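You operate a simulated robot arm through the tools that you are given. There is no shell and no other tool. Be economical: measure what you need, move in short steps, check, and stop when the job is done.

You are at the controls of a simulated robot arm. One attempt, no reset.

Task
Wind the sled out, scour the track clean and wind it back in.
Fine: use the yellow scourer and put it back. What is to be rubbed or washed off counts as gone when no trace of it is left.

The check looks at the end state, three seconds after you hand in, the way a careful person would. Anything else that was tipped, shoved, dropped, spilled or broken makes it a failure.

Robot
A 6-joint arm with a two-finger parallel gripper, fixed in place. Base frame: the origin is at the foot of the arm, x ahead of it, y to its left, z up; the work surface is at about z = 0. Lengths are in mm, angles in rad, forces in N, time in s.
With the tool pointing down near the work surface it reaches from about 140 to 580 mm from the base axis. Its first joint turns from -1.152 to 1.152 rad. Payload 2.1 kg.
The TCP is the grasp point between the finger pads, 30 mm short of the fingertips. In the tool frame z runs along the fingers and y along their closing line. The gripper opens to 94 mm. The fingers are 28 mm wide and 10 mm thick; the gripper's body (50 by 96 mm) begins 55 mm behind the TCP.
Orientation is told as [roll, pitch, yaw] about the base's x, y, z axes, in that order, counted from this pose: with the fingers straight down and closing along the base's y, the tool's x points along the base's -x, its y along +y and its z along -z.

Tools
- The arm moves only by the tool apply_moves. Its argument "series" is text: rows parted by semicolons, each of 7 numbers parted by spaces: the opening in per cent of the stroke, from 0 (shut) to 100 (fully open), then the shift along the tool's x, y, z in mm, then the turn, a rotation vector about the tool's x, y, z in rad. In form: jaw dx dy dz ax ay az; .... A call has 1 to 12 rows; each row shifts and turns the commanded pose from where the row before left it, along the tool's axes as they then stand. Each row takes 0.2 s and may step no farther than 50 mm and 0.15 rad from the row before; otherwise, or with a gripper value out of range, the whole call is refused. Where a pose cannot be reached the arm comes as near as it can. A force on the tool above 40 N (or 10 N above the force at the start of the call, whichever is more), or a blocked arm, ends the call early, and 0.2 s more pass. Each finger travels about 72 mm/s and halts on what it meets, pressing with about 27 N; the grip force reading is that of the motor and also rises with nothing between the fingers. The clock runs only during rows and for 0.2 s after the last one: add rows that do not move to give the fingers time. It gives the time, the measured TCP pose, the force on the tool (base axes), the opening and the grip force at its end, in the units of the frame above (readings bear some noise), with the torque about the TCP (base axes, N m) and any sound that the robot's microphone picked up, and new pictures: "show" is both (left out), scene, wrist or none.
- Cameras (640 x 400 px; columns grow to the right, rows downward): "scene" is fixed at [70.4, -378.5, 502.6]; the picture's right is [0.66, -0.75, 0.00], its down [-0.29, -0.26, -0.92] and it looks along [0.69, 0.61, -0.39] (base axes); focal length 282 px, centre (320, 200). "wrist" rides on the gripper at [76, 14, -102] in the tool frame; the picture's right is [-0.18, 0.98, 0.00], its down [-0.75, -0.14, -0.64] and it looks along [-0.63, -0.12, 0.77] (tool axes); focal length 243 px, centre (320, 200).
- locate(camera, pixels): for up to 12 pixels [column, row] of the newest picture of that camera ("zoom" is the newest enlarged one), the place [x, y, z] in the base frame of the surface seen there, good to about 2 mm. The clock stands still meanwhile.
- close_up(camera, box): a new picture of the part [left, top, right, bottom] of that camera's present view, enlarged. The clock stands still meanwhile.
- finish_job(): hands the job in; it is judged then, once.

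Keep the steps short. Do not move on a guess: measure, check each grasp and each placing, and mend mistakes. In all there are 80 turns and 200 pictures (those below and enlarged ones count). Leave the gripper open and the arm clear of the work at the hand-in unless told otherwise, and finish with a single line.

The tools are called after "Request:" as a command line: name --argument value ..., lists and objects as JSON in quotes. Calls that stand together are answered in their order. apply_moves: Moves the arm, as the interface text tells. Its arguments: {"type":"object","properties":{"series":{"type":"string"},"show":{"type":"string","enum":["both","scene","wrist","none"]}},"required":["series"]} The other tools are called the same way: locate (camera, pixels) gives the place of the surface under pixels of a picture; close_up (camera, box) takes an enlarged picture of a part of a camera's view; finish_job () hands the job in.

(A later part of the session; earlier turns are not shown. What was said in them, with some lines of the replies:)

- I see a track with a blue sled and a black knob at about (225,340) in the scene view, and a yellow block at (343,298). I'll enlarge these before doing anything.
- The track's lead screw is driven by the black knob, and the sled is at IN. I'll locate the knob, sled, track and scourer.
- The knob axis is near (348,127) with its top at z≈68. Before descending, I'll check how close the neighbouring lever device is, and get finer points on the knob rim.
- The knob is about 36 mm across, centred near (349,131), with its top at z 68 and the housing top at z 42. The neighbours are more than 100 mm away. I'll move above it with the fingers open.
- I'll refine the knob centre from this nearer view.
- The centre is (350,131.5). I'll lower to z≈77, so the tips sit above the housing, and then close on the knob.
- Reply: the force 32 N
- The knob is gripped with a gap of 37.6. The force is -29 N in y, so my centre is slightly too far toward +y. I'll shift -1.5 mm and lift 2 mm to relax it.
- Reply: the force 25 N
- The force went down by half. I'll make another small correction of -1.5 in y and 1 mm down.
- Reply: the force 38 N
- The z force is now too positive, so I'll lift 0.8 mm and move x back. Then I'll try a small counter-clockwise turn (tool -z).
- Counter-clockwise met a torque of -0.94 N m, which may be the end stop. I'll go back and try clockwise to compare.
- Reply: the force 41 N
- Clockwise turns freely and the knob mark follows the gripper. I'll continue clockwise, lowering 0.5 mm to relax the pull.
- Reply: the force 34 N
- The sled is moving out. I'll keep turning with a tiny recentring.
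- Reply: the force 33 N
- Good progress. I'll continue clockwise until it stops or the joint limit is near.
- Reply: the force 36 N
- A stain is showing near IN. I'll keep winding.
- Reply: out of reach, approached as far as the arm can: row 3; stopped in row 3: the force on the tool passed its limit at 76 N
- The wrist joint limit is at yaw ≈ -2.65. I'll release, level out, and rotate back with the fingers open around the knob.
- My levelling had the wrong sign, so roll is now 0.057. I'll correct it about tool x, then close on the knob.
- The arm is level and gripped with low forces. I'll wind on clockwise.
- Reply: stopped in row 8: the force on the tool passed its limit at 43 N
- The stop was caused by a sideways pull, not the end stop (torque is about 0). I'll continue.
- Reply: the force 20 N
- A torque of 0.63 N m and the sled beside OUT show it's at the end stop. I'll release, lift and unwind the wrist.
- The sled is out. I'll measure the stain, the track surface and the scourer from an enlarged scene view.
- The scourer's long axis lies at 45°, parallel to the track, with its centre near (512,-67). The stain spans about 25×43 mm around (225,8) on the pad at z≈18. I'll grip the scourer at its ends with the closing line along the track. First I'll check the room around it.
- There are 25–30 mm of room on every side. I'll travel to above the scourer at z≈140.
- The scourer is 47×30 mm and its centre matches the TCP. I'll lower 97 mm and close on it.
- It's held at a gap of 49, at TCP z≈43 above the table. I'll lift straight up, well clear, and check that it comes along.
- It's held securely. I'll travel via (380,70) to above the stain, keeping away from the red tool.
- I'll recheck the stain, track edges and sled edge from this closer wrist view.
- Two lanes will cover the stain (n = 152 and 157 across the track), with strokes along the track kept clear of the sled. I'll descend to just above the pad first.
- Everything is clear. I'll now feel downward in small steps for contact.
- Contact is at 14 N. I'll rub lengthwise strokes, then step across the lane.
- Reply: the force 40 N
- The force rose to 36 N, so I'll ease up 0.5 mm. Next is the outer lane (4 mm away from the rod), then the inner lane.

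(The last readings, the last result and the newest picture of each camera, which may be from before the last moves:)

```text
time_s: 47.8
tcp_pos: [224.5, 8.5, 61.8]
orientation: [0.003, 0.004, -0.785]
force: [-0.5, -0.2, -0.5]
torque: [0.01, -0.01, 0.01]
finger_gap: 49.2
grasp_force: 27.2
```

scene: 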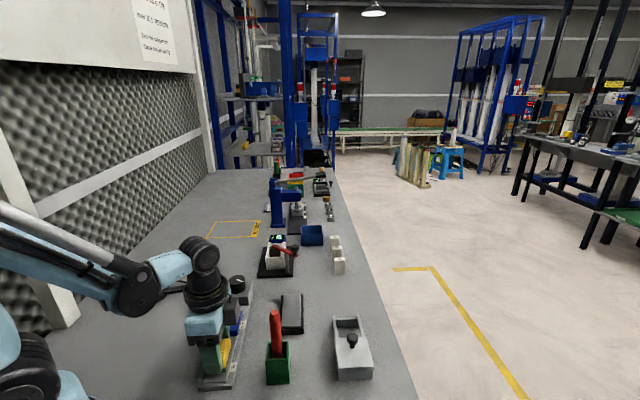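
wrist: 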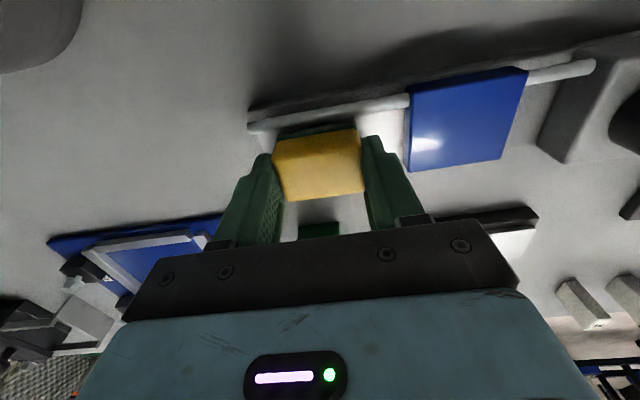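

These lanes ended with little or no contact force. I'll lift and look at the result.

Request:
apply_moves --series "20 0 0 -40 0 0 0;20 0 0 -40 0 0 0;20 0 0 0 0 0 0" --show "wrist"

Request:
close_up --camera "wrist" --box '[250, 40, 410, 140]'

```text
time_s: 48.6
tcp_pos: [225.0, 9.3, 139.9]
orientation: [0.002, 0.003, -0.78]
force: [-0.1, 0.5, -0.5]
torque: [0.01, 0.02, 0.0]
finger_gap: 48.8
grasp_force: 26.9
```

wrist: 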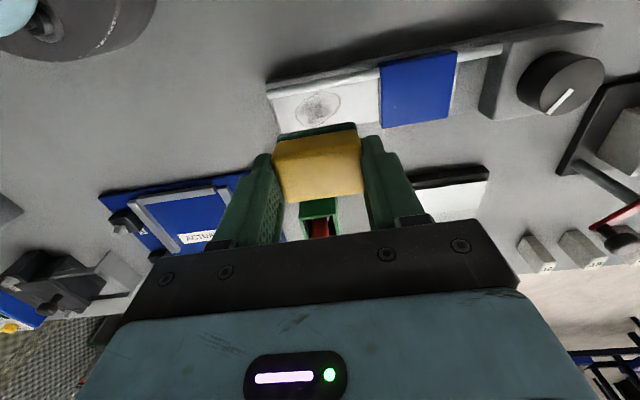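

```text
4.00 times, centred on (330, 90) of wrist
```

zoom: 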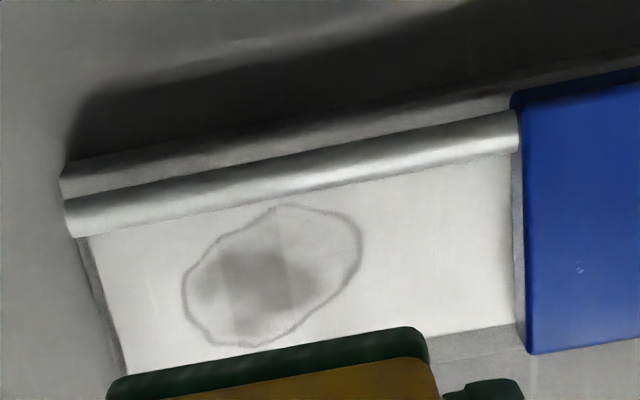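

The stain is fading, so more strokes with firm contact are needed. I'll go down again and feel for contact.

Request:
apply_moves --series "20 -1.5 0 40 0 0 0;20 0 0 38 0 0 0;20 0 0 2 0 0 0;20 0 0 0.7 0 0 0;20 0 0 0 0 0 0" --show "none"

```text
time_s: 49.8
tcp_pos: [225.2, 8.3, 60.1]
orientation: [0.004, 0.001, -0.781]
force: [1.7, -0.4, 5.1]
torque: [-0.14, -0.04, 0.07]
finger_gap: 49.0
grasp_force: 27.6
```

Contact is at 5 N. I'll press 0.5 mm more and rub.

Request:
apply_moves --series "20 0 6 0.5 0 0 0;20 0 5 0 0 0 0;20 0 -10 0 0 0 0;20 0 -10 0 0 0 0;20 0 -10 0 0 0 0;20 0 10 0 0 0 0;20 0 10 0 0 0 0;20 0 10 0 0 0 0;20 0 -10 0 0 0 0;20 0 -10 0 0 0 0;20 0 -10 0 0 0 0;20 0 18 0 0 0 0" --show "none"

```text
time_s: 52.4
tcp_pos: [224.5, 6.9, 59.3]
orientation: [0.002, 0.002, -0.782]
force: [-0.4, -0.1, -0.9]
torque: [0.0, -0.02, -0.01]
finger_gap: 49.1
grasp_force: 27.0
```

Contact is gone at the end, possibly because the scourer slid up a little in the grip. I'll feel down again.

Request:
apply_moves --series "20 0 0 0.6 0 0 0;20 0 0 0 0 0 0" --show "none"

```text
time_s: 53.0
tcp_pos: [224.8, 7.1, 59.5]
orientation: [0.0, 0.002, -0.783]
force: [-4.1, -2.7, 36.6]
torque: [-0.13, 0.18, -0.02]
finger_gap: 49.4
grasp_force: 27.5
```

Firm contact at 37 N. I'll rub in the middle and outer lanes.

Request:
apply_moves --series "20 -1.5 6 -0.1 0 0 0;20 0 5 0 0 0 0;20 0 -10 0 0 0 0;20 0 -10 0 0 0 0;20 0 -10 0 0 0 0;20 -1 10 0 0 0 0;20 0 10 0 0 0 0;20 0 10 0 0 0 0;20 0 -10 0 0 0 0;20 0 -10 0 0 0 0;20 0 -10 0 0 0 0;20 0 18 0 0 0 0" --show "none"

Request:
apply_moves --series "20 4 6 0 0 0 0;20 0 5 0 0 0 0;20 0 -10 0 0 0 0;20 0 -10 0 0 0 0;20 0 -10 0 0 0 0;20 0 10 0 0 0 0;20 0 10 0 0 0 0;20 0 10 0 0 0 0;20 0 -10 0 0 0 0;20 0 -10 0 0 0 0;20 0 -10 0 0 0 0;20 0 18 0 0 0 0" --show "none"

Request:
apply_moves --series "20 0 0 -40 0 0 0;20 0 0 -40 0 0 0;20 0 0 0 0 0 0" --show "wrist"

Request:
close_up --camera "wrist" --box '[250, 40, 410, 140]'

```text
time_s: 55.6
tcp_pos: [226.0, 4.2, 58.9]
orientation: [0.002, 0.0, -0.782]
force: [0.7, 0.3, -0.9]
torque: [0.01, 0.01, 0.0]
finger_gap: 48.8
grasp_force: 26.7
```

```text
time_s: 58.2
tcp_pos: [223.1, 6.0, 57.6]
orientation: [0.001, 0.001, -0.781]
force: [-0.2, -0.3, -1.2]
torque: [-0.02, -0.02, -0.01]
finger_gap: 49.1
grasp_force: 26.4
```

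```text
time_s: 59.0
tcp_pos: [223.4, 5.4, 140.8]
orientation: [0.001, 0.002, -0.783]
force: [0.3, 0.0, -0.9]
torque: [0.0, -0.03, -0.01]
finger_gap: 48.8
grasp_force: 27.0
```

wrist: 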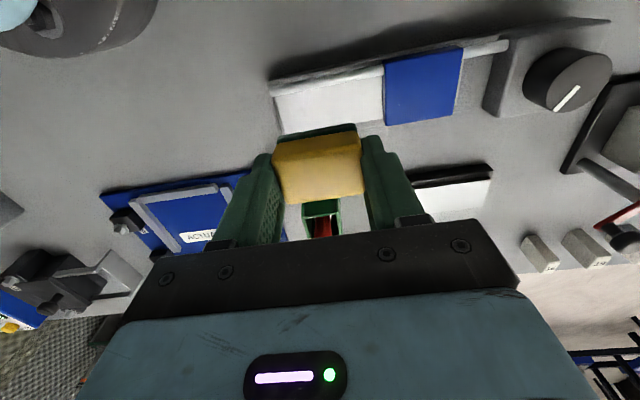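

```text
4.00 times, centred on (330, 90) of wrist
```

zoom: 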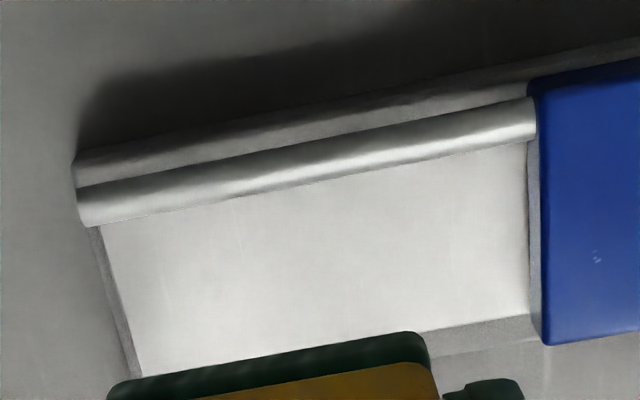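

No trace is left in this view. I'll carry the scourer back along the same route.

Request:
apply_moves --series "20 0 0 -40 0 0 0;20 0 0 -42 0 0 0;20 -16.4 38.9 0 0 0 0;20 -16.4 38.9 0 0 0 0;20 -16.4 38.9 0 0 0 0;20 -16.4 38.9 0 0 0 0;20 -37.9 -0.7 0 0 0 0;20 -37.9 -0.7 0 0 0 0;20 -37.9 -0.7 0 0 0 0;20 -37.9 -0.7 0 0 0 0;20 -37.9 -0.7 0 0 0 0;20 0 0 0 0 0 0" --show "scene"

Request:
close_up --camera "scene" --box '[190, 320, 260, 395]'

```text
time_s: 61.6
tcp_pos: [511.1, -67.9, 222.6]
orientation: [0.002, 0.002, -0.782]
force: [0.3, -1.4, -0.3]
torque: [0.0, 0.01, 0.0]
finger_gap: 49.1
grasp_force: 26.9
```

scene: 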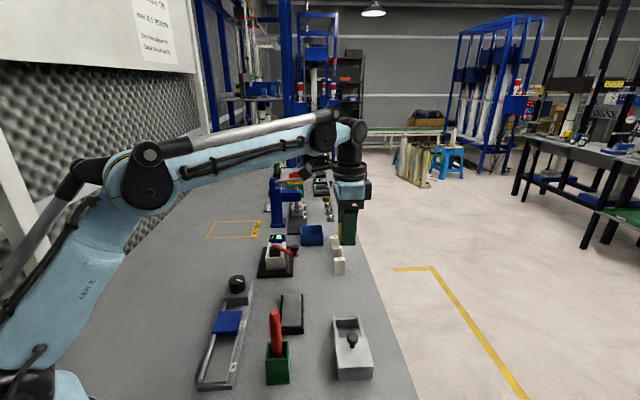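

```text
5.33 times, centred on (225, 358) of scene
```

zoom: 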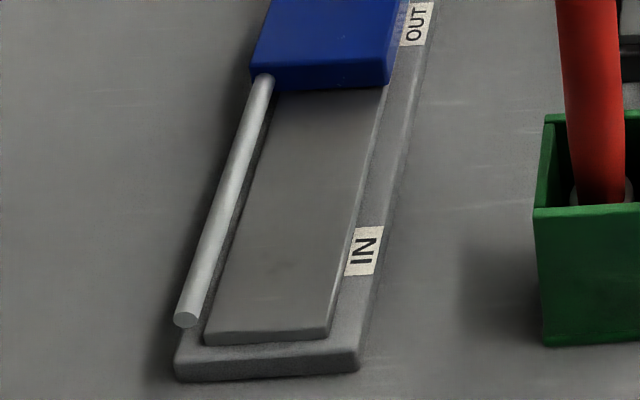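

I'll zoom in harder to rule out any faint trace before putting the scourer down.

Request:
close_up --camera "scene" --box '[208, 335, 242, 385]'

```text
8.00 times, centred on (225, 360) of scene
```

zoom: 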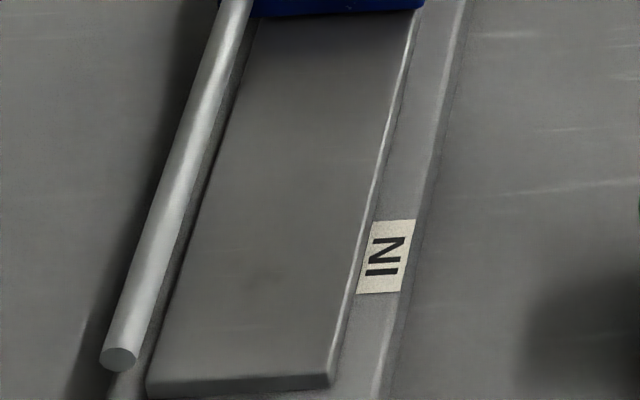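

There's a faint darker smudge at zoom (265,280). I'll locate it and go back to rub more.

Request:
locate --camera "zoom" --pixels '[[265, 280], [240, 300], [290, 260]]'

Request:
apply_moves --series "20 37.9 0.7 0 0 0 0;20 37.9 0.7 0 0 0 0;20 37.9 0.7 0 0 0 0;20 37.9 0.7 0 0 0 0;20 37.9 0.7 0 0 0 0;20 16.2 -39.5 0 0 0 0;20 16.2 -39.5 0 0 0 0;20 16.2 -39.5 0 0 0 0;20 16.2 -39.5 0 0 0 0;20 0 0 40 0 0 0;20 0 0 40 0 0 0;20 0 0 0 0 0 0" --show "wrist"

Request:
close_up --camera "wrist" --box '[270, 70, 390, 140]'

```text
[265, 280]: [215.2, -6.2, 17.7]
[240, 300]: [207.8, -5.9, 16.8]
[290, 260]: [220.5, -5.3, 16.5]
```

```text
time_s: 64.2
tcp_pos: [223.4, 6.1, 139.8]
orientation: [0.004, 0.004, -0.783]
force: [-1.1, -0.2, -1.0]
torque: [0.01, 0.01, 0.0]
finger_gap: 49.0
grasp_force: 26.8
```

wrist: 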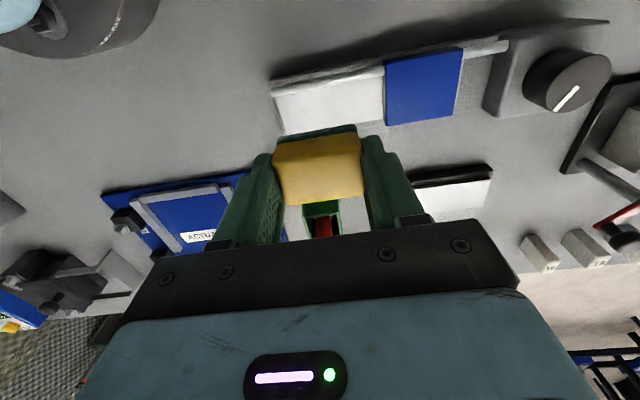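

```text
5.33 times, centred on (330, 105) of wrist
```

zoom: 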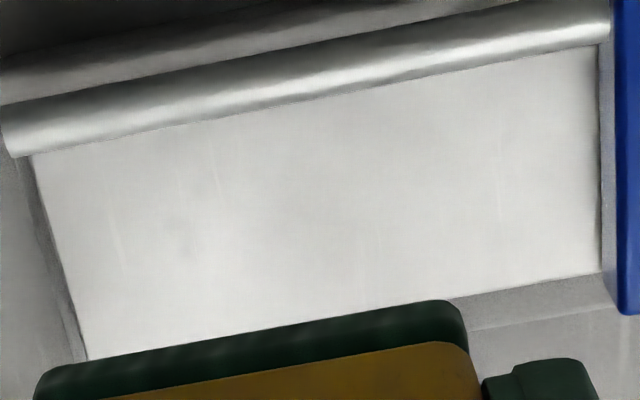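

Very faint smudges remain at the IN end, at zoom (180,230) and (205,185). I'll press down again, centred about 14 mm toward IN.

Request:
apply_moves --series "20 -0.5 -14 40 0 0 0;20 0 0 38 0 0 0;20 0 0 2 0 0 0;20 0 0 0.7 0 0 0;20 0 0 0 0 0 0" --show "none"

```text
time_s: 65.4
tcp_pos: [211.7, -5.3, 59.8]
orientation: [0.002, 0.002, -0.781]
force: [0.3, 0.4, -0.7]
torque: [0.0, 0.01, 0.02]
finger_gap: 48.8
grasp_force: 27.0
```

Request:
apply_moves --series "20 0 0 0.7 0 0 0;20 0 0 0.6 0 0 0;20 0 0 0.4 0 0 0;20 0 0 0 0 0 0" --show "none"

```text
time_s: 66.4
tcp_pos: [212.1, -6.8, 59.9]
orientation: [0.001, 0.003, -0.782]
force: [-0.4, 0.2, -0.6]
torque: [-0.02, -0.04, -0.02]
finger_gap: 49.0
grasp_force: 26.7
```

Request:
apply_moves --series "20 0 0 0.7 0 0 0;20 0 0 0.5 0 0 0;20 0 0 0 0 0 0" --show "none"

```text
time_s: 67.0
tcp_pos: [212.4, -6.4, 58.0]
orientation: [0.0, 0.004, -0.783]
force: [-2.6, 0.8, 17.0]
torque: [-0.03, 0.0, -0.02]
finger_gap: 48.7
grasp_force: 27.2
stopped in row 2: the force on the tool passed its limit at 44 N (the readings are from after the stop); the commanded pose is now the measured one
```

Firm contact at 17 N. I'll rub here with short strokes in both directions.

Request:
apply_moves --series "20 0 8 0 0 0 0;20 0 -8 0 0 0 0;20 0 -8 0 0 0 0;20 -2 8 0 0 0 0;20 0 8 0 0 0 0;20 0 -8 0 0 0 0;20 0 -8 0 0 0 0;20 3 8 0.2 0 0 0;20 0 8 0 0 0 0;20 0 -8 0 0 0 0;20 0 -8 0 0 0 0;20 -1 8 0 0 0 0" --show "none"

```text
time_s: 69.7
tcp_pos: [211.3, -8.2, 58.2]
orientation: [-0.009, 0.006, -0.783]
force: [-2.7, 0.4, 16.6]
torque: [0.22, -0.25, 0.04]
finger_gap: 48.9
grasp_force: 27.2
stopped in row 12: the force on the tool passed its limit at 46 N (the readings are from after the stop); the commanded pose is now the measured one
```

Contact held throughout. I'll do longer strokes over the whole area once more.

Request:
apply_moves --series "20 0 9 -0.2 0 0 0;20 0 9 0 0 0 0;20 0 9 0 0 0 0;20 0 -9 0 0 0 0;20 0 -9 0 0 0 0;20 0 -9 0 0 0 0;20 -2 -6 0 0 0 0;20 0 6 0 0 0 0;20 0 9 0 0 0 0;20 0 9 0 0 0 0;20 0 -9 0 0 0 0;20 0 -9 0 0 0 0" --show "none"

Request:
apply_moves --series "20 2 14 -40 0 0 0;20 0 0 -42 0 0 0;20 0 0 0 0 0 0" --show "wrist"

Request:
close_up --camera "wrist" --box '[270, 70, 390, 140]'

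```text
time_s: 70.0
tcp_pos: [212.1, -7.2, 57.2]
orientation: [-0.015, 0.007, -0.787]
force: [-3.2, -0.5, 21.2]
torque: [0.21, -0.34, 0.03]
finger_gap: 49.1
grasp_force: 27.4
stopped in row 1: the force on the tool passed its limit at 56 N (the readings are from after the stop); the commanded pose is now the measured one
```

```text
time_s: 70.8
tcp_pos: [220.3, 2.1, 140.2]
orientation: [-0.017, 0.005, -0.785]
force: [-0.1, 0.0, -1.6]
torque: [-0.02, 0.0, 0.0]
finger_gap: 48.9
grasp_force: 27.0
```

wrist: 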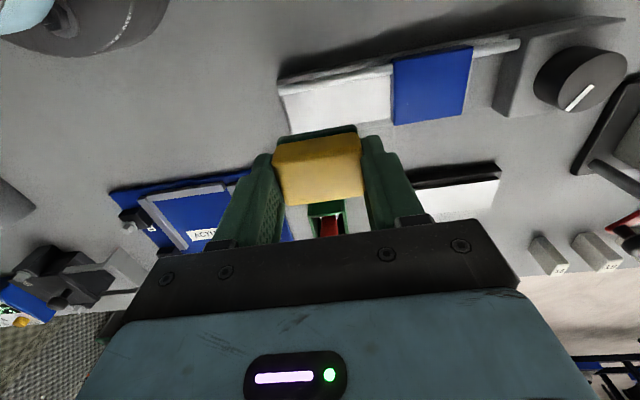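

```text
5.33 times, centred on (330, 105) of wrist
```

zoom: 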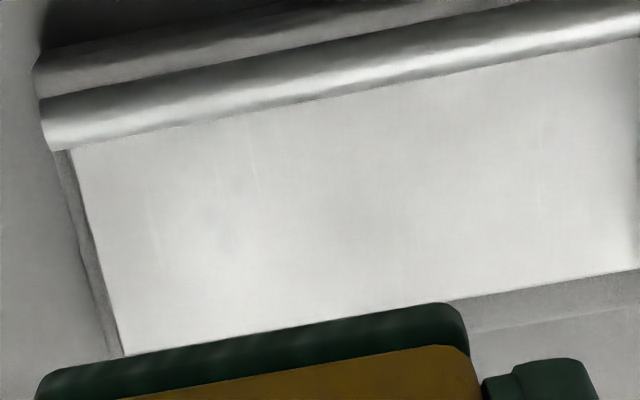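

It's nearly spotless, but I'd like certainty, so I'll level the tool and do one more firm pass.

Request:
apply_moves --series "20 -1 -4 40 -0.017 -0.005 0;20 0 0 38 0 0 0;20 0 0 2 0 0 0;20 0 0 0.7 0 0 0;20 0 0 0.7 0 0 0;20 0 0 0 0 0 0" --show "none"

```text
time_s: 72.2
tcp_pos: [219.2, 0.7, 58.0]
orientation: [0.0, 0.0, -0.787]
force: [-1.1, -4.2, 15.3]
torque: [-0.19, 0.13, 0.0]
finger_gap: 48.9
grasp_force: 27.1
```

Request:
apply_moves --series "20 0 9 0 0 0 0;20 0 9 0 0 0 0;20 0 -9 0 0 0 0;20 0 -9 0 0 0 0;20 0 -9 0 0 0 0;20 -3 -5 0 0 0 0;20 0 8 0 0 0 0;20 0 9 0 0 0 0;20 0 9 0 0 0 0;20 0 -9 0 0 0 0;20 0 -9 0 0 0 0;20 0 -8 0 0 0 0" --show "none"

Request:
apply_moves --series "20 4 0 0.3 0 0 0;20 0 9 0 0 0 0;20 0 9 0 0 0 0;20 0 9 0 0 0 0;20 0 -9 0 0 0 0;20 0 -9 0 0 0 0;20 0 -9 0 0 0 0;20 0 9 0 0 0 0;20 0 9 0 0 0 0;20 0 -9 0 0 0 0;20 0 -9 0 0 0 0;20 0 5 0 0 0 0" --show "none"

Request:
apply_moves --series "20 0 9 -40 0 0 0;20 0 0 -42 0 0 0;20 0 0 0 0 0 0" --show "none"

Request:
close_up --camera "wrist" --box '[270, 70, 390, 140]'

```text
time_s: 74.8
tcp_pos: [209.2, -12.1, 58.2]
orientation: [0.003, 0.0, -0.787]
force: [0.8, -0.4, -0.4]
torque: [0.0, -0.05, 0.0]
finger_gap: 49.3
grasp_force: 27.2
```

```text
time_s: 76.4
tcp_pos: [209.8, -5.2, 56.9]
orientation: [0.006, 0.0, -0.787]
force: [-1.1, 1.6, 15.8]
torque: [-0.15, 0.18, -0.02]
finger_gap: 49.0
grasp_force: 26.9
stopped in row 7: the force on the tool passed its limit at 42 N (the readings are from after the stop); the commanded pose is now the measured one
```

```text
time_s: 77.2
tcp_pos: [217.5, -0.5, 140.5]
orientation: [0.007, -0.001, -0.785]
force: [0.9, -0.2, -1.4]
torque: [-0.02, -0.01, 0.06]
finger_gap: 49.4
grasp_force: 26.8
```

```text
5.33 times, centred on (330, 105) of wrist
```

zoom: 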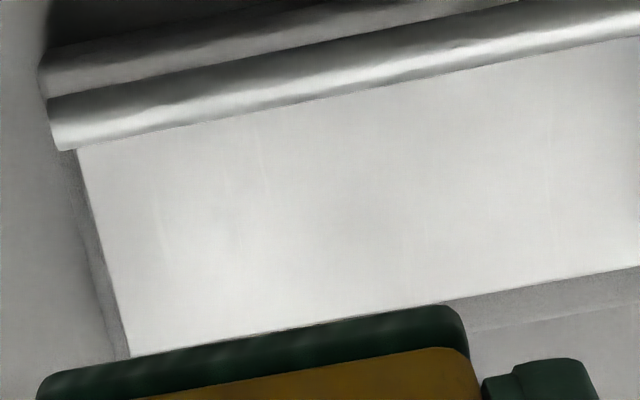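

The pad is clean. I'll carry the scourer back to above its place.

Request:
apply_moves --series "20 0 0 -40 0 0 0;20 0 0 -42 0 0 0;20 -16.4 41.1 0 0 0 0;20 -16.4 41.1 0 0 0 0;20 -16.4 41.1 0 0 0 0;20 -16.4 41.1 0 0 0 0;20 -37.9 -0.7 0 0 0 0;20 -37.9 -0.7 0 0 0 0;20 -37.9 -0.7 0 0 0 0;20 -37.9 -0.7 0 0 0 0;20 -37.9 -0.7 0 0 0 0;20 0 0 0 0.007 0 0" --show "none"

Request:
close_up --camera "scene" --box '[208, 335, 242, 385]'

```text
time_s: 79.8
tcp_pos: [509.2, -68.6, 222.2]
orientation: [0.0, 0.0, -0.786]
force: [-0.8, 0.3, -1.2]
torque: [0.02, 0.0, 0.02]
finger_gap: 49.1
grasp_force: 26.9
```

```text
8.00 times, centred on (225, 360) of scene
```

zoom: 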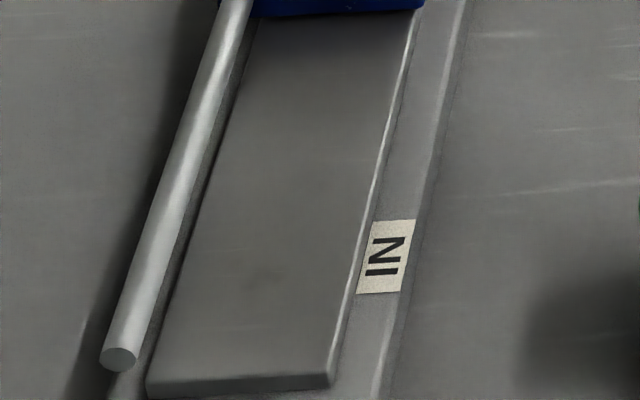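

Request:
close_up --camera "scene" --box '[214, 355, 234, 380]'

```text
16.00 times, centred on (224, 368) of scene
```

zoom: 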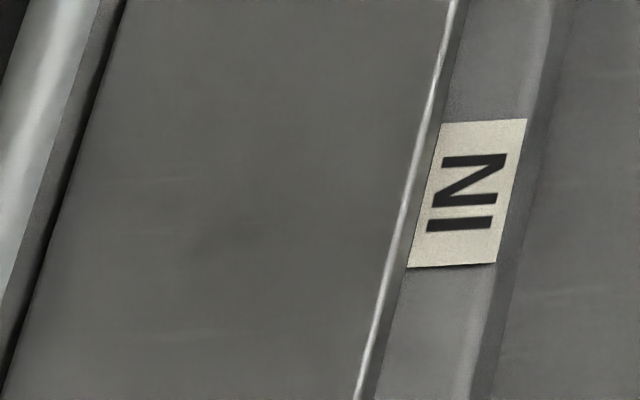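

There may still be a very faint shade around (215,-6). "No trace" is strict, so I'll return for one more firm session centred there.

Request:
locate --camera "zoom" --pixels '[[205, 240], [310, 190]]'

Request:
apply_moves --series "20 37.9 0.7 0 0 0 0;20 37.9 0.7 0 0 0 0;20 37.9 0.7 0 0 0 0;20 37.9 0.7 0 0 0 0;20 37.9 0.7 0 0 0 0;20 16.2 -41.5 0 0 0 0;20 16.2 -41.5 0 0 0 0;20 16.2 -41.5 0 0 0 0;20 14.5 -41.5 0 0 0 0;20 0 0 40 0 0 0;20 0 0 40 0 0 0;20 0 0 0 0 0 0" --show "none"

```text
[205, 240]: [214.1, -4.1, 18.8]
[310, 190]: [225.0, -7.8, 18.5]
```

```text
time_s: 82.4
tcp_pos: [219.3, -3.0, 142.6]
orientation: [-0.001, 0.0, -0.787]
force: [0.1, -0.2, -1.1]
torque: [-0.02, 0.01, 0.01]
finger_gap: 49.3
grasp_force: 27.0
```

Request:
apply_moves --series "20 0 0 40 0 0 0;20 0 0 40 0 0 0;20 0 0 2 0 0 0;20 0 0 0.7 0 0 0;20 0 0 0.7 0 0 0;20 0 0 0.7 0 0 0;20 0 0 0.7 0 0 0;20 0 0 0 0 0 0" --show "none"

Request:
apply_moves --series "20 0 8 0 0 0 0;20 0 8 0 0 0 0;20 0 -8 0 0 0 0;20 0 -8 0.1 0 0 0;20 0 -8 0 0 0 0;20 0 -6 0.1 0 0 0;20 0 6 0 0 0 0;20 0 8 0.1 0 0 0;20 0 8 0 0 0 0;20 0 -8 0.1 0 0 0;20 0 -8 0 0 0 0;20 0 0 0 0 0 0" --show "none"

```text
time_s: 84.2
tcp_pos: [216.9, -3.1, 58.2]
orientation: [-0.003, 0.0, -0.785]
force: [0.4, 0.3, -1.6]
torque: [0.03, 0.01, 0.02]
finger_gap: 49.0
grasp_force: 27.1
```

```text
time_s: 85.8
tcp_pos: [209.4, -9.6, 57.7]
orientation: [-0.013, 0.001, -0.79]
force: [-3.7, -1.4, 19.0]
torque: [0.32, -0.22, 0.04]
finger_gap: 49.1
grasp_force: 26.9
stopped in row 8: the force on the tool passed its limit at 48 N (the readings are from after the stop); the commanded pose is now the measured one
```

Contact is firm at 19 N. I'll continue with more strokes.

Request:
apply_moves --series "20 0 4 -0.3 -0.013 0 0;20 0 8 0 0 0 0;20 0 -8 0 0 0 0;20 0 -8 0 0 0 0;20 0 8 0 0 0 0;20 0 8 0 0 0 0;20 0 -8 0 0 0 0;20 -2 -8 0 0 0 0;20 0 8 0 0 0 0;20 0 8 0 0 0 0;20 3 -8 0 0 0 0;20 0 -8 0 0 0 0" --show "none"

Request:
apply_moves --series "20 0 8 0.2 0 0 0;20 0 8 0 0 0 0;20 0 -8 0 0 0 0;20 0 -8 0 0 0 0;20 -1 8 0.2 0 0 0;20 0 8 0 0 0 0;20 0 -8 0 0 0 0;20 0 -8 0 0 0 0;20 0 8 0 0 0 0;20 0 8 0.2 0 0 0;20 0 -8 0 0 0 0;20 0 -8 0 0 0 0" --show "none"

Request:
apply_moves --series "20 0 8 0.2 0 0 0;20 0 8 0 0 0 0;20 0 -8 0 0 0 0;20 0 -8 0 0 0 0;20 -1 8 0.2 0 0 0;20 0 8 0 0 0 0;20 0 -8 0 0 0 0;20 0 -8 0 0 0 0;20 0 8 0 0 0 0;20 0 8 0.2 0 0 0;20 0 8 0 0 0 0;20 0 8 0 0 0 0" --show "none"

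```text
time_s: 86.4
tcp_pos: [216.9, -5.4, 57.6]
orientation: [-0.007, -0.002, -0.791]
force: [-2.2, -1.4, 18.5]
torque: [0.26, -0.16, -0.02]
finger_gap: 49.0
grasp_force: 27.4
stopped in row 3: the force on the tool passed its limit at 50 N (the readings are from after the stop); the commanded pose is now the measured one
```

```text
time_s: 87.0
tcp_pos: [226.0, 4.3, 58.1]
orientation: [-0.012, -0.004, -0.79]
force: [-2.1, -0.5, 19.5]
torque: [0.31, -0.25, 0.03]
finger_gap: 49.2
grasp_force: 27.4
stopped in row 2: the force on the tool passed its limit at 43 N (the readings are from after the stop); the commanded pose is now the measured one
```

```text
time_s: 87.3
tcp_pos: [226.8, 3.2, 56.8]
orientation: [-0.018, 0.001, -0.792]
force: [-2.6, -1.2, 21.8]
torque: [0.3, -0.32, 0.06]
finger_gap: 49.1
grasp_force: 27.5
stopped in row 1: the force on the tool passed its limit at 55 N (the readings are from after the stop); the commanded pose is now the measured one
```

It's pressing too hard now. I'll ease up 0.5 mm, level, and rub.

Request:
apply_moves --series "20 0 0 -0.5 -0.016 0 0.007;20 0 -8 0 0 0 0;20 0 -8 0 0 0 0;20 0 -8 0 0 0 0;20 0 8 0 0 0 0;20 0 8 0 0 0 0;20 0 -8 0 0 0 0;20 -2 -8 0 0 0 0;20 0 8 0 0 0 0;20 0 8 0 0 0 0;20 3 -8 0 0 0 0;20 0 -8 0 0 0 0" --show "none"

Request:
apply_moves --series "20 0 8 0 0 0 0;20 0 8 0 0 0 0;20 0 -8 0 0 0 0;20 0 -8 0 0 0 0;20 0 -6 0 0 0 0;20 0 8 0 0 0 0;20 0 8 0 0 0 0;20 0 -8 0 0 0 0;20 0 -8 0 0 0 0;20 0 8 0 0 0 0;20 0 8 0 0 0 0;20 0 0 0 0 0 0" --show "none"

```text
time_s: 89.9
tcp_pos: [209.3, -12.1, 57.4]
orientation: [-0.004, 0.0, -0.8]
force: [-0.4, -0.2, -0.6]
torque: [0.02, 0.01, 0.02]
finger_gap: 49.3
grasp_force: 27.1
```

```text
time_s: 92.5
tcp_pos: [216.4, -4.2, 58.8]
orientation: [-0.004, 0.001, -0.798]
force: [-0.4, 1.1, -0.2]
torque: [-0.01, -0.03, -0.03]
finger_gap: 48.9
grasp_force: 27.0
```

Request:
apply_moves --series "20 0 0 0.5 0 0 -0.013;20 0 0 0.3 0 0 0;20 0 -8 0 0 0 0;20 0 8 0 0 0 0;20 0 8 0 0 0 0;20 -2 -8 0 0 0 0;20 0 -8 0 0 0 0;20 0 8 0 0 0 0;20 3 8 0 0 0 0;20 0 -8 0 0 0 0;20 0 -8 0 0 0 0;20 0 8 0 0 0 0" --show "none"

Request:
apply_moves --series "20 0 0 0.2 0 0 0;20 0 -8 0 0 0 0;20 0 8 0 0 0 0;20 0 8 0 0 0 0;20 -2 -8 0 0 0 0;20 0 -8 0 0 0 0;20 0 8 0 0 0 0;20 2 8 0 0 0 0;20 0 -8 0 0 0 0;20 0 -8 0 0 0 0;20 0 8 0 0 0 0;20 0 0 0 0 0 0" --show "none"

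Request:
apply_moves --series "20 0 0 -40 0 0 0;20 0 0 -42 0 0 0;20 0 0 0 0 0 0" --show "none"

Request:
close_up --camera "wrist" --box '[270, 70, 390, 140]'

```text
time_s: 95.1
tcp_pos: [211.0, -7.5, 57.0]
orientation: [-0.008, 0.001, -0.787]
force: [-3.7, -0.3, 19.3]
torque: [0.29, -0.27, 0.06]
finger_gap: 49.2
grasp_force: 27.5
stopped in row 12: the force on the tool passed its limit at 51 N (the readings are from after the stop); the commanded pose is now the measured one
```

```text
time_s: 95.9
tcp_pos: [206.5, -11.8, 57.0]
orientation: [-0.018, 0.002, -0.787]
force: [-2.2, -2.2, 21.3]
torque: [0.25, -0.3, 0.05]
finger_gap: 49.1
grasp_force: 27.3
stopped in row 3: the force on the tool passed its limit at 54 N (the readings are from after the stop); the commanded pose is now the measured one
```

```text
time_s: 96.7
tcp_pos: [209.8, -7.9, 139.5]
orientation: [-0.016, 0.002, -0.788]
force: [0.3, 1.2, 0.5]
torque: [0.02, -0.01, 0.05]
finger_gap: 48.8
grasp_force: 27.0
```

```text
5.33 times, centred on (330, 105) of wrist
```

zoom: 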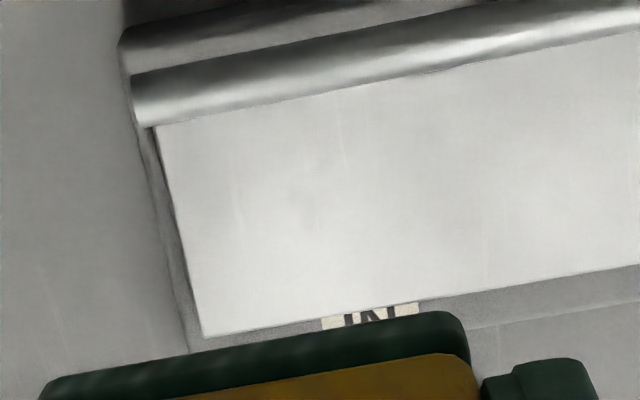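

The pad looks clean. I'll level the tool and take the scourer back.

Request:
apply_moves --series "20 0 0 -40 -0.016 -0.002 0;20 0 0 -42 0 0 0;20 -16.4 43.8 0 0 0 0;20 -16.4 43.8 0 0 0 0;20 -16.4 43.8 0 0 0 0;20 -16.4 43.8 0 0 0 0;20 -37.9 -0.7 0 0 0 0;20 -37.9 -0.7 0 0 0 0;20 -37.9 -0.7 0 0 0 0;20 -37.9 -0.7 0 0 0 0;20 -37.9 -0.7 0 0 0 0;20 0 0 0 0 0 0" --show "wrist"

Request:
close_up --camera "scene" --box '[214, 355, 234, 380]'

```text
time_s: 99.3
tcp_pos: [511.4, -71.3, 221.1]
orientation: [-0.003, 0.0, -0.787]
force: [0.0, -0.3, -0.8]
torque: [0.01, -0.02, -0.03]
finger_gap: 48.9
grasp_force: 27.5
```

wrist: 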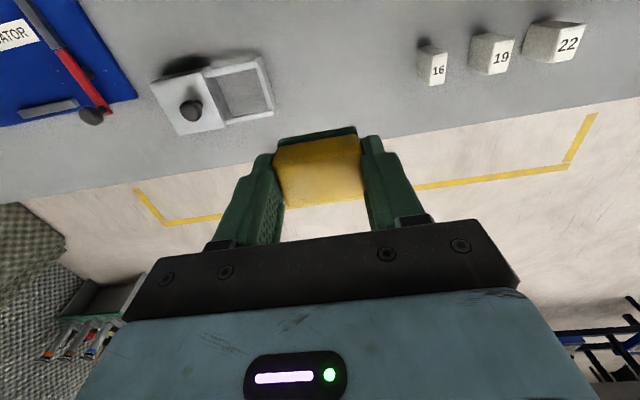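

```text
16.00 times, centred on (224, 368) of scene
```

zoom: 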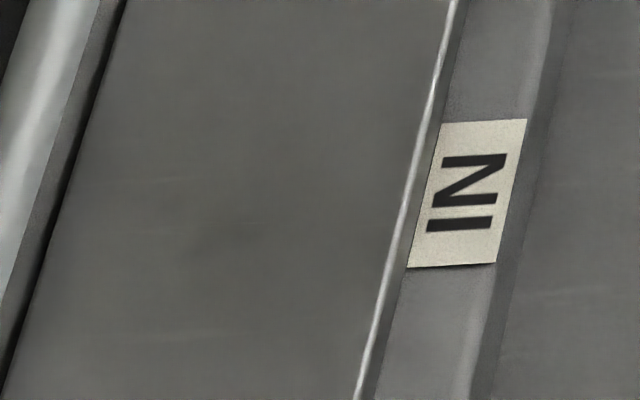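

The shade hasn't changed after the hard rubbing, so it's just surface texture and the track is clean. I'll correct the position by about 3 mm and lower the scourer.

Request:
apply_moves --series "20 1.3 2.5 0 0 0 0;20 0 0 45 0 0 0;20 0 0 45 0 0 0;20 0 0 45 0 0 0;20 0 0 38 0 0 0;20 0 0 0 0 0 0;20 0 0 2 0 0 0;20 0 0 0 0 0 0" --show "wrist"

```text
time_s: 101.1
tcp_pos: [511.9, -68.2, 46.4]
orientation: [-0.003, 0.0, -0.786]
force: [0.5, -0.1, -0.7]
torque: [0.03, 0.0, 0.0]
finger_gap: 49.0
grasp_force: 27.5
```

wrist: 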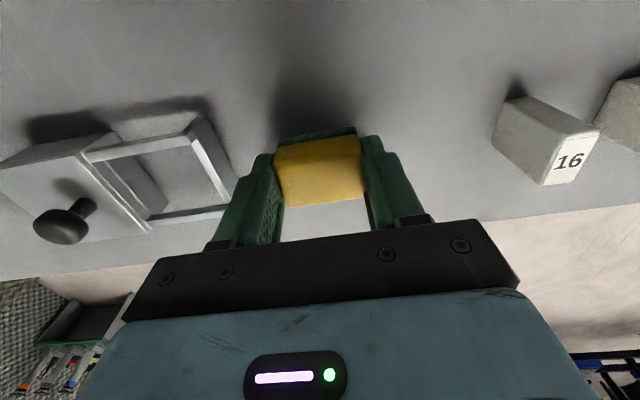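

I'll feel downward in small steps for the table.

Request:
apply_moves --series "20 0 0 1.5 0 0 0;20 0 0 1.5 0 0 0;20 0 0 1 0 0 0;20 0 0 0 0 0 0" --show "none"

Request:
apply_moves --series "20 0 0 0.8 0 0 0;20 0 0 0.7 0 0 0;20 0 0 0 0 0 0" --show "none"

```text
time_s: 102.1
tcp_pos: [512.5, -67.4, 42.4]
orientation: [-0.002, -0.001, -0.786]
force: [0.0, 0.8, -0.7]
torque: [0.0, 0.02, -0.01]
finger_gap: 49.1
grasp_force: 26.7
```

```text
time_s: 102.9
tcp_pos: [512.1, -67.6, 41.1]
orientation: [-0.003, 0.0, -0.785]
force: [-1.1, 0.0, -0.1]
torque: [0.02, 0.0, -0.01]
finger_gap: 48.9
grasp_force: 26.8
```

Request:
apply_moves --series "20 0 0 0.8 0 0 0;20 0 0 0.7 0 0 0;20 0 0 0 0 0 0" --show "none"

Request:
apply_moves --series "20 0 0 0.5 0 0 0;20 0 0 0.3 0 0 0;20 0 0 0 0 0 0" --show "wrist"

```text
time_s: 103.7
tcp_pos: [512.4, -67.9, 40.8]
orientation: [-0.001, 0.0, -0.79]
force: [-0.2, -2.3, 6.3]
torque: [0.05, -0.08, -0.05]
finger_gap: 49.1
grasp_force: 26.8
```

```text
time_s: 104.6
tcp_pos: [510.6, -67.8, 38.8]
orientation: [0.001, -0.002, -0.787]
force: [-0.1, -0.2, 8.6]
torque: [0.08, 0.03, -0.01]
finger_gap: 48.7
grasp_force: 26.8
stopped in row 3: the force on the tool passed its limit at 41 N (the readings are from after the stop); the commanded pose is now the measured one
```

wrist: 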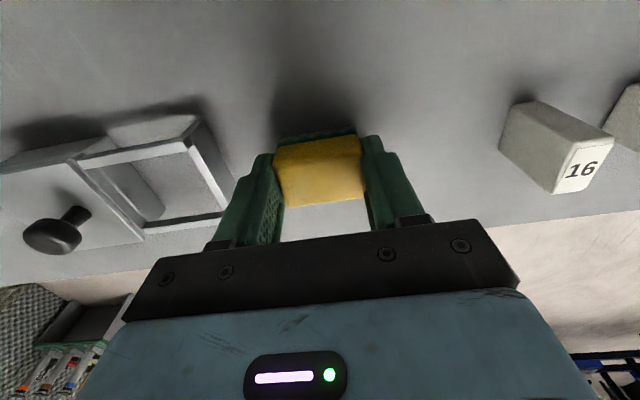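

The scourer is on the table. I'll open modestly, as the silver frame is near, and lift away.

Request:
apply_moves --series "55 0 0 -0.3 0 0 0;60 0 0 0 0 0 0;60 0 0 0 0 0 0;60 0 0 -20 0 0 0;60 0 0 -40 0 0 0;60 0 0 -40 0 0 0;60 0 0 -45 0 0 0;60 0 0 -40 0 0 0;60 0 0 0 0 0 0" --show "both"

Request:
close_up --camera "scene" --box '[320, 275, 376, 315]'

Request:
locate --camera "zoom" --pixels '[[204, 130], [325, 128], [355, 258], [220, 262], [275, 200]]'

```text
time_s: 106.6
tcp_pos: [513.6, -67.1, 225.4]
orientation: [-0.003, -0.002, -0.786]
force: [-0.4, 0.2, -0.5]
torque: [0.01, 0.04, 0.0]
finger_gap: 56.4
grasp_force: 0.1
```

scene: 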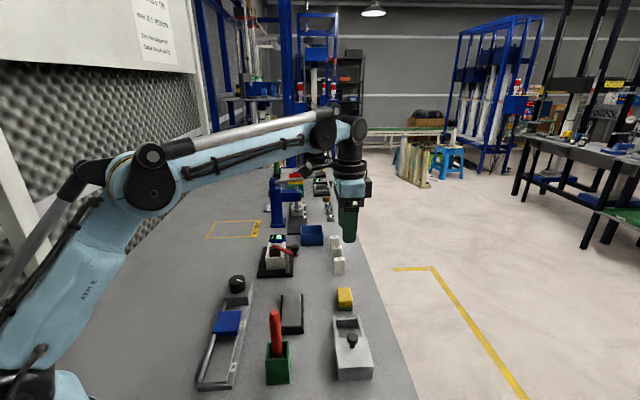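
wrist: 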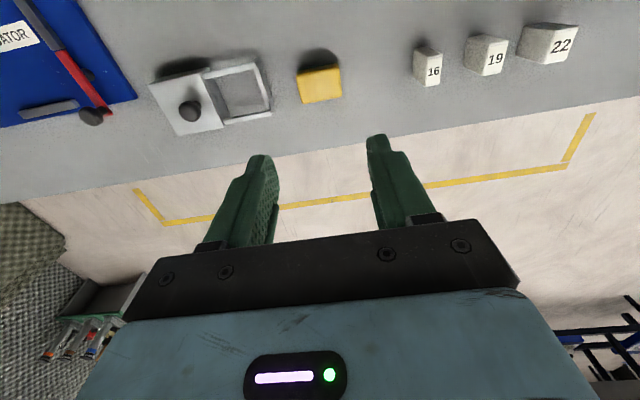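

```text
10.00 times, centred on (348, 295) of scene
```

zoom: 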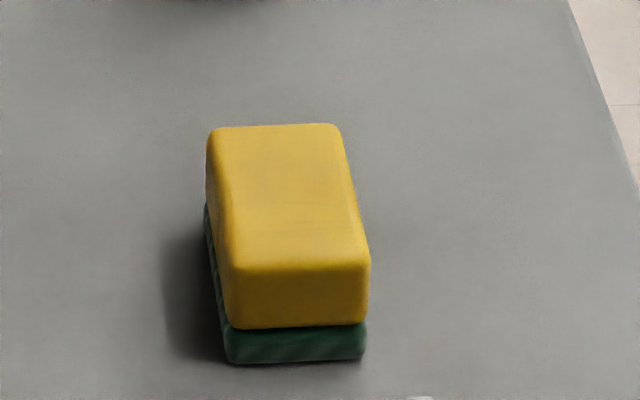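

```text
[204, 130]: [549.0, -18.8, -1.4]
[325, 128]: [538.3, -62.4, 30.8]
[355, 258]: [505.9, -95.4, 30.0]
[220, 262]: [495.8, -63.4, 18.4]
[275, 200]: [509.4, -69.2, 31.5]
```

The scourer is back within about 2 mm. I'll return to above the knob and start pre-rotating clockwise, so one long counter-clockwise wind is possible.

Request:
apply_moves --series "60 42.6 3.93 0 0 0 0;60 42.6 3.93 0 0 0 0;60 42.6 3.93 0 0 0 0;60 42.6 3.93 0 0 0 0;60 42.6 3.93 0 0 0 0;60 42.6 3.93 0 0 0 0;60 0 0 0 0 0 0.145;60 0 0 0 0 0 0.145;60 0 0 0 0 0 0.145;60 0 0 0 0 0 0.145;60 0 0 0 0 0 0.145;60 0 0 0 0 0 0.145" --show "none"

Request:
apply_moves --series "60 0 0 20 0 0 0.145;60 0 0 30 0 0 0.145;60 0 0 30 0 0 0.145;60 0 0 0 0 0 0.145;60 0 0 0 0 0 0.145;60 0 0 0 0 0 0;60 0 0 0 0 0 0" --show "both"

```text
time_s: 109.2
tcp_pos: [347.4, 130.7, 225.7]
orientation: [0.001, -0.003, -1.663]
force: [-0.5, -0.7, -0.5]
torque: [0.0, 0.03, 0.02]
finger_gap: 56.3
grasp_force: 0.0
```

```text
time_s: 110.8
tcp_pos: [348.2, 130.7, 143.9]
orientation: [0.002, -0.001, -2.385]
force: [0.0, -0.1, -0.2]
torque: [0.01, 0.0, -0.02]
finger_gap: 56.6
grasp_force: 0.0
```

scene: 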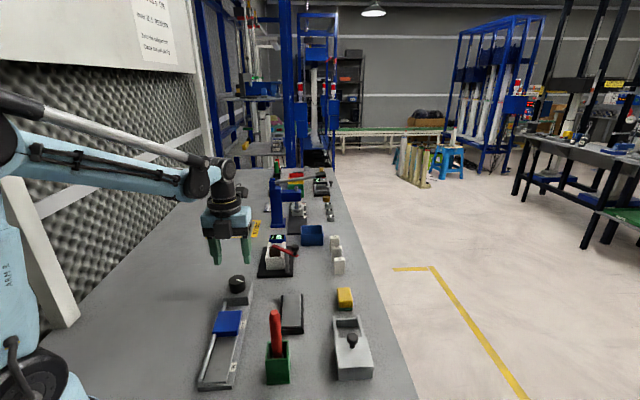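
wrist: 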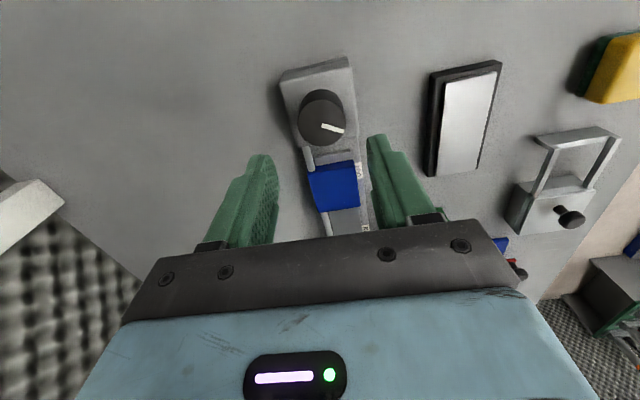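

The knob sits central between the fingers. I'll lower to z≈74 and grip.

Request:
apply_moves --series "60 0.8 0.7 30 0 0 0;60 0 0 25 0 0 0;60 0 0 14.5 0 0 0;60 0 0 0 0 0 0;20 0 0 0 0 0 0;20 0 0 0 0 0 0;20 0 0 0 0 0 0;20 0 0 0 0 0 0" --show "none"

```text
time_s: 112.6
tcp_pos: [347.5, 130.3, 75.5]
orientation: [0.005, 0.0, -2.384]
force: [10.9, -7.8, -18.0]
torque: [0.09, -0.07, 0.03]
finger_gap: 37.3
grasp_force: 45.1
```

Gripped. I'll wind counter-clockwise.

Request:
apply_moves --series "20 0 0 0.3 0 0 -0.12;20 0 0 0 0 0 -0.13;20 0 0 0 0 0 -0.13;20 0 0 0 0 0 -0.13;20 0 0 0 0 0 -0.13;20 0 0 0 0 0 -0.13;20 0 0 0 0 0 -0.13;20 0 0 0 0 0 -0.13" --show "none"

Request:
apply_moves --series "20 0 0 0 0 0 -0.12;20 0 0 0 0 0 -0.13;20 0 0 0 0 0 -0.13;20 0 0 0 0 0 -0.13;20 0 0 0 0 0 -0.13;20 0 0 0 0 0 -0.13;20 0 0 0 0 0 -0.13;20 0 0 0 0 0 -0.13" --show "scene"

```text
time_s: 114.4
tcp_pos: [350.3, 127.8, 74.7]
orientation: [0.004, -0.004, -1.349]
force: [24.8, -14.9, 14.4]
torque: [0.34, 0.15, -0.04]
finger_gap: 37.5
grasp_force: 44.5
```

```text
time_s: 116.2
tcp_pos: [350.2, 131.2, 75.2]
orientation: [0.001, -0.011, -0.32]
force: [30.7, -13.2, -18.1]
torque: [0.0, -0.75, -0.02]
finger_gap: 37.4
grasp_force: 45.2
```

scene: 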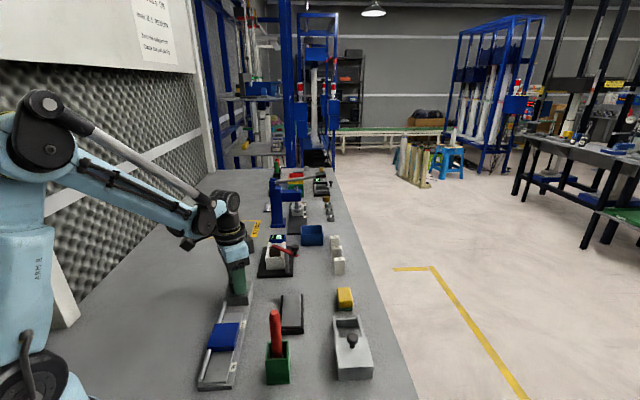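

The sled is moving back. I'll recentre slightly and continue counter-clockwise.

Request:
apply_moves --series "20 -0.65 -0.1 0.3 0 0.01 0;20 0 0 0 0 0 -0.13;20 0 0 0 0 0 -0.13;20 0 0 0 0 0 -0.13;20 0 0 0 0 0 -0.13;20 0 0 0 0 0 -0.13;20 0 0 0 0 0 -0.13;20 0 0 0 0 0 -0.13;20 0 0 0 0 0 -0.13" --show "none"

Request:
apply_moves --series "20 0 0 0 0 0 0;20 0 0 0 0 0 -0.13;20 0 0 0 0 0 -0.13;20 0 0 0 0 0 -0.13;20 0 0 0 0 0 -0.13;20 0 0 0 0 0 -0.13;20 0 0 0 0 0 -0.13;20 0 0 0 0 0 -0.13;20 0 0 0 0 0 -0.13" --show "scene"

```text
time_s: 118.2
tcp_pos: [350.1, 131.0, 73.8]
orientation: [0.008, 0.003, 0.722]
force: [16.8, 5.4, 32.0]
torque: [-0.86, -0.52, -0.02]
finger_gap: 37.6
grasp_force: 45.2
```

```text
time_s: 120.2
tcp_pos: [350.1, 130.6, 73.7]
orientation: [0.003, -0.004, 1.76]
force: [15.5, 14.8, 4.9]
torque: [-0.84, -0.99, -0.04]
finger_gap: 37.7
grasp_force: 44.4
```

scene: 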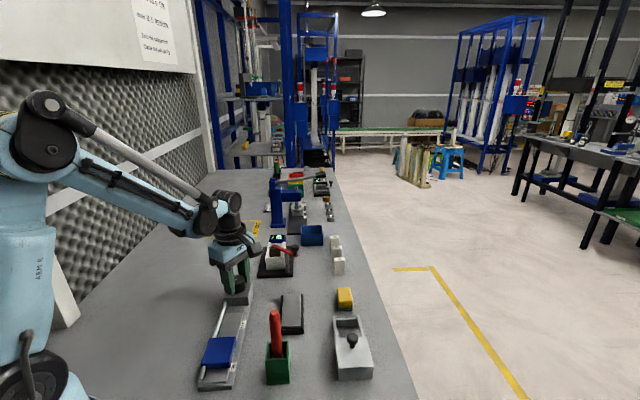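

Nearly in. I'll continue until the stop torque appears.

Request:
apply_moves --series "20 0 0 0 0 0 -0.13;20 0 0 0 0 0 -0.13;20 0 0 0 0 0 -0.13;20 0 0 0 0 0 -0.13;20 0 0 0 0 0 -0.13;20 0 0 0 0 0 -0.13;20 0 0 0 0 0 -0.1" --show "scene"

Request:
close_up --camera "scene" --box '[180, 280, 290, 400]'

```text
time_s: 121.8
tcp_pos: [351.1, 130.4, 73.4]
orientation: [-0.003, -0.003, 2.64]
force: [19.1, 16.8, -7.9]
torque: [-0.49, -0.83, 0.01]
finger_gap: 37.7
grasp_force: 45.2
```

scene: 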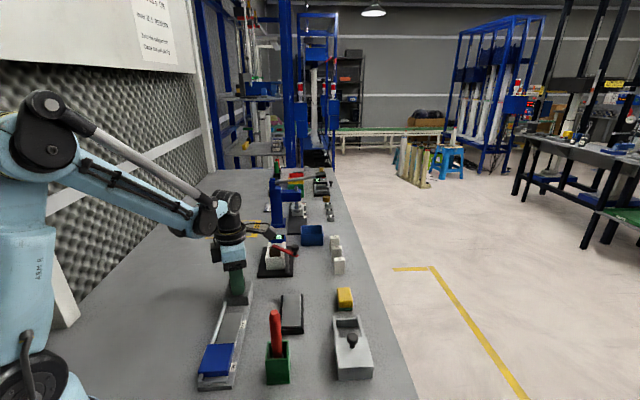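

```text
3.33 times, centred on (235, 340) of scene
```

zoom: 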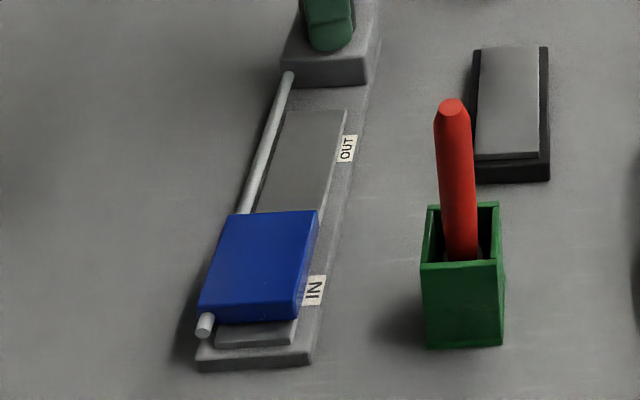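

Not at the stop yet (torque about 0). I'll take a few more small turns.

Request:
apply_moves --series "20 0 0 0 0 0 -0.1;20 0 0 0 0 0 -0.08;20 0 0 0 0 0 -0.06;20 0 0 0 0 0 -0.06;20 0 0 0 0 0 0" --show "scene"

Request:
close_up --camera "scene" --box '[180, 280, 290, 400]'

```text
time_s: 123.0
tcp_pos: [349.7, 129.9, 75.2]
orientation: [-0.004, -0.006, 2.938]
force: [19.1, 20.6, -21.7]
torque: [0.06, 0.16, -0.6]
finger_gap: 37.7
grasp_force: 44.9
```

scene: 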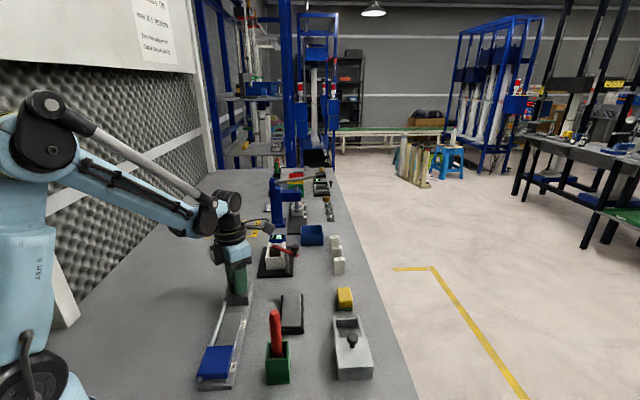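

```text
3.33 times, centred on (235, 340) of scene
```

zoom: 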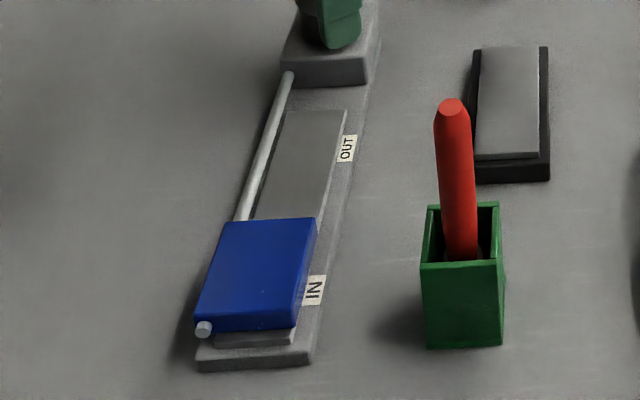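

Torque is -0.6 N m and the sled is back beside IN as at the start. I'll release, lift and clear the arm.

Request:
apply_moves --series "60 0 0 0 0 0 0;60 0 0 0 0 0 0;60 0 0 -30 0 0 0;60 0 0 -40 0 0 0.13;60 0 0 -45 0 0 0.14;60 0 0 -45 0 0 0.14;60 0 0 -40 0 0 0.14;100 0 0 -20 0 0 0.14;100 0 0 0 0 0 0.14;100 0 0 0 0 0 0" --show "both"

Request:
close_up --camera "scene" --box '[180, 260, 400, 400]'

```text
time_s: 125.2
tcp_pos: [350.6, 130.6, 294.9]
orientation: [0.007, -0.006, 2.108]
force: [0.4, -0.6, 0.1]
torque: [-0.02, -0.04, 0.01]
finger_gap: 93.8
grasp_force: 0.1
```

scene: 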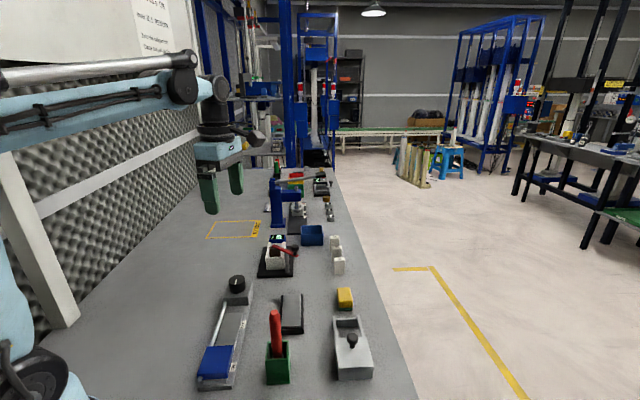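
wrist: 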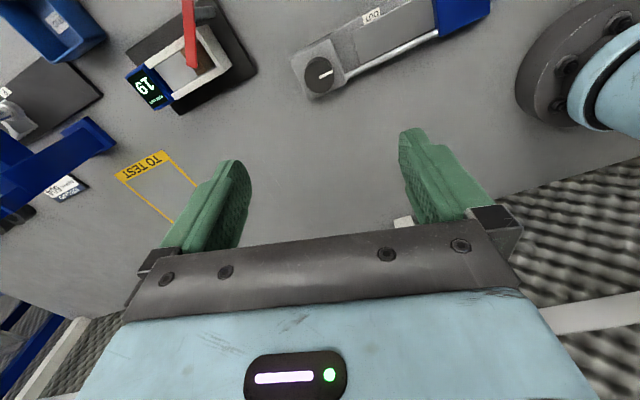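

```text
2.86 times, centred on (290, 330) of scene
```

zoom: 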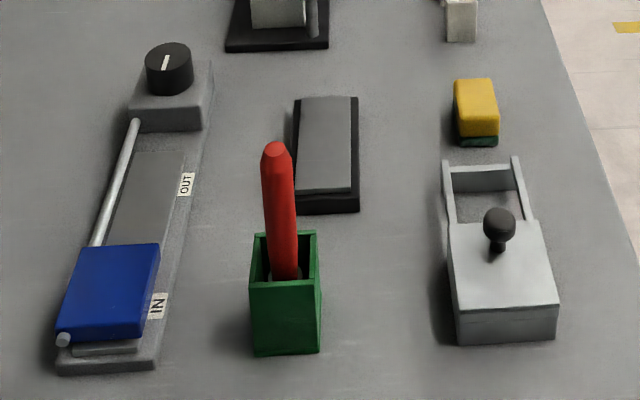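

The scene matches the start: the knob mark and sled are in their original places, the scourer is back, and the arm is clear with the gripper open. I'm handing in.

Request:
finish_job

```text
The job is handed in.
```

I wound the sled out, scoured the track until no stain could be seen, wound the sled back to its IN stop, and put the yellow scourer back within about 2 mm of where it was.
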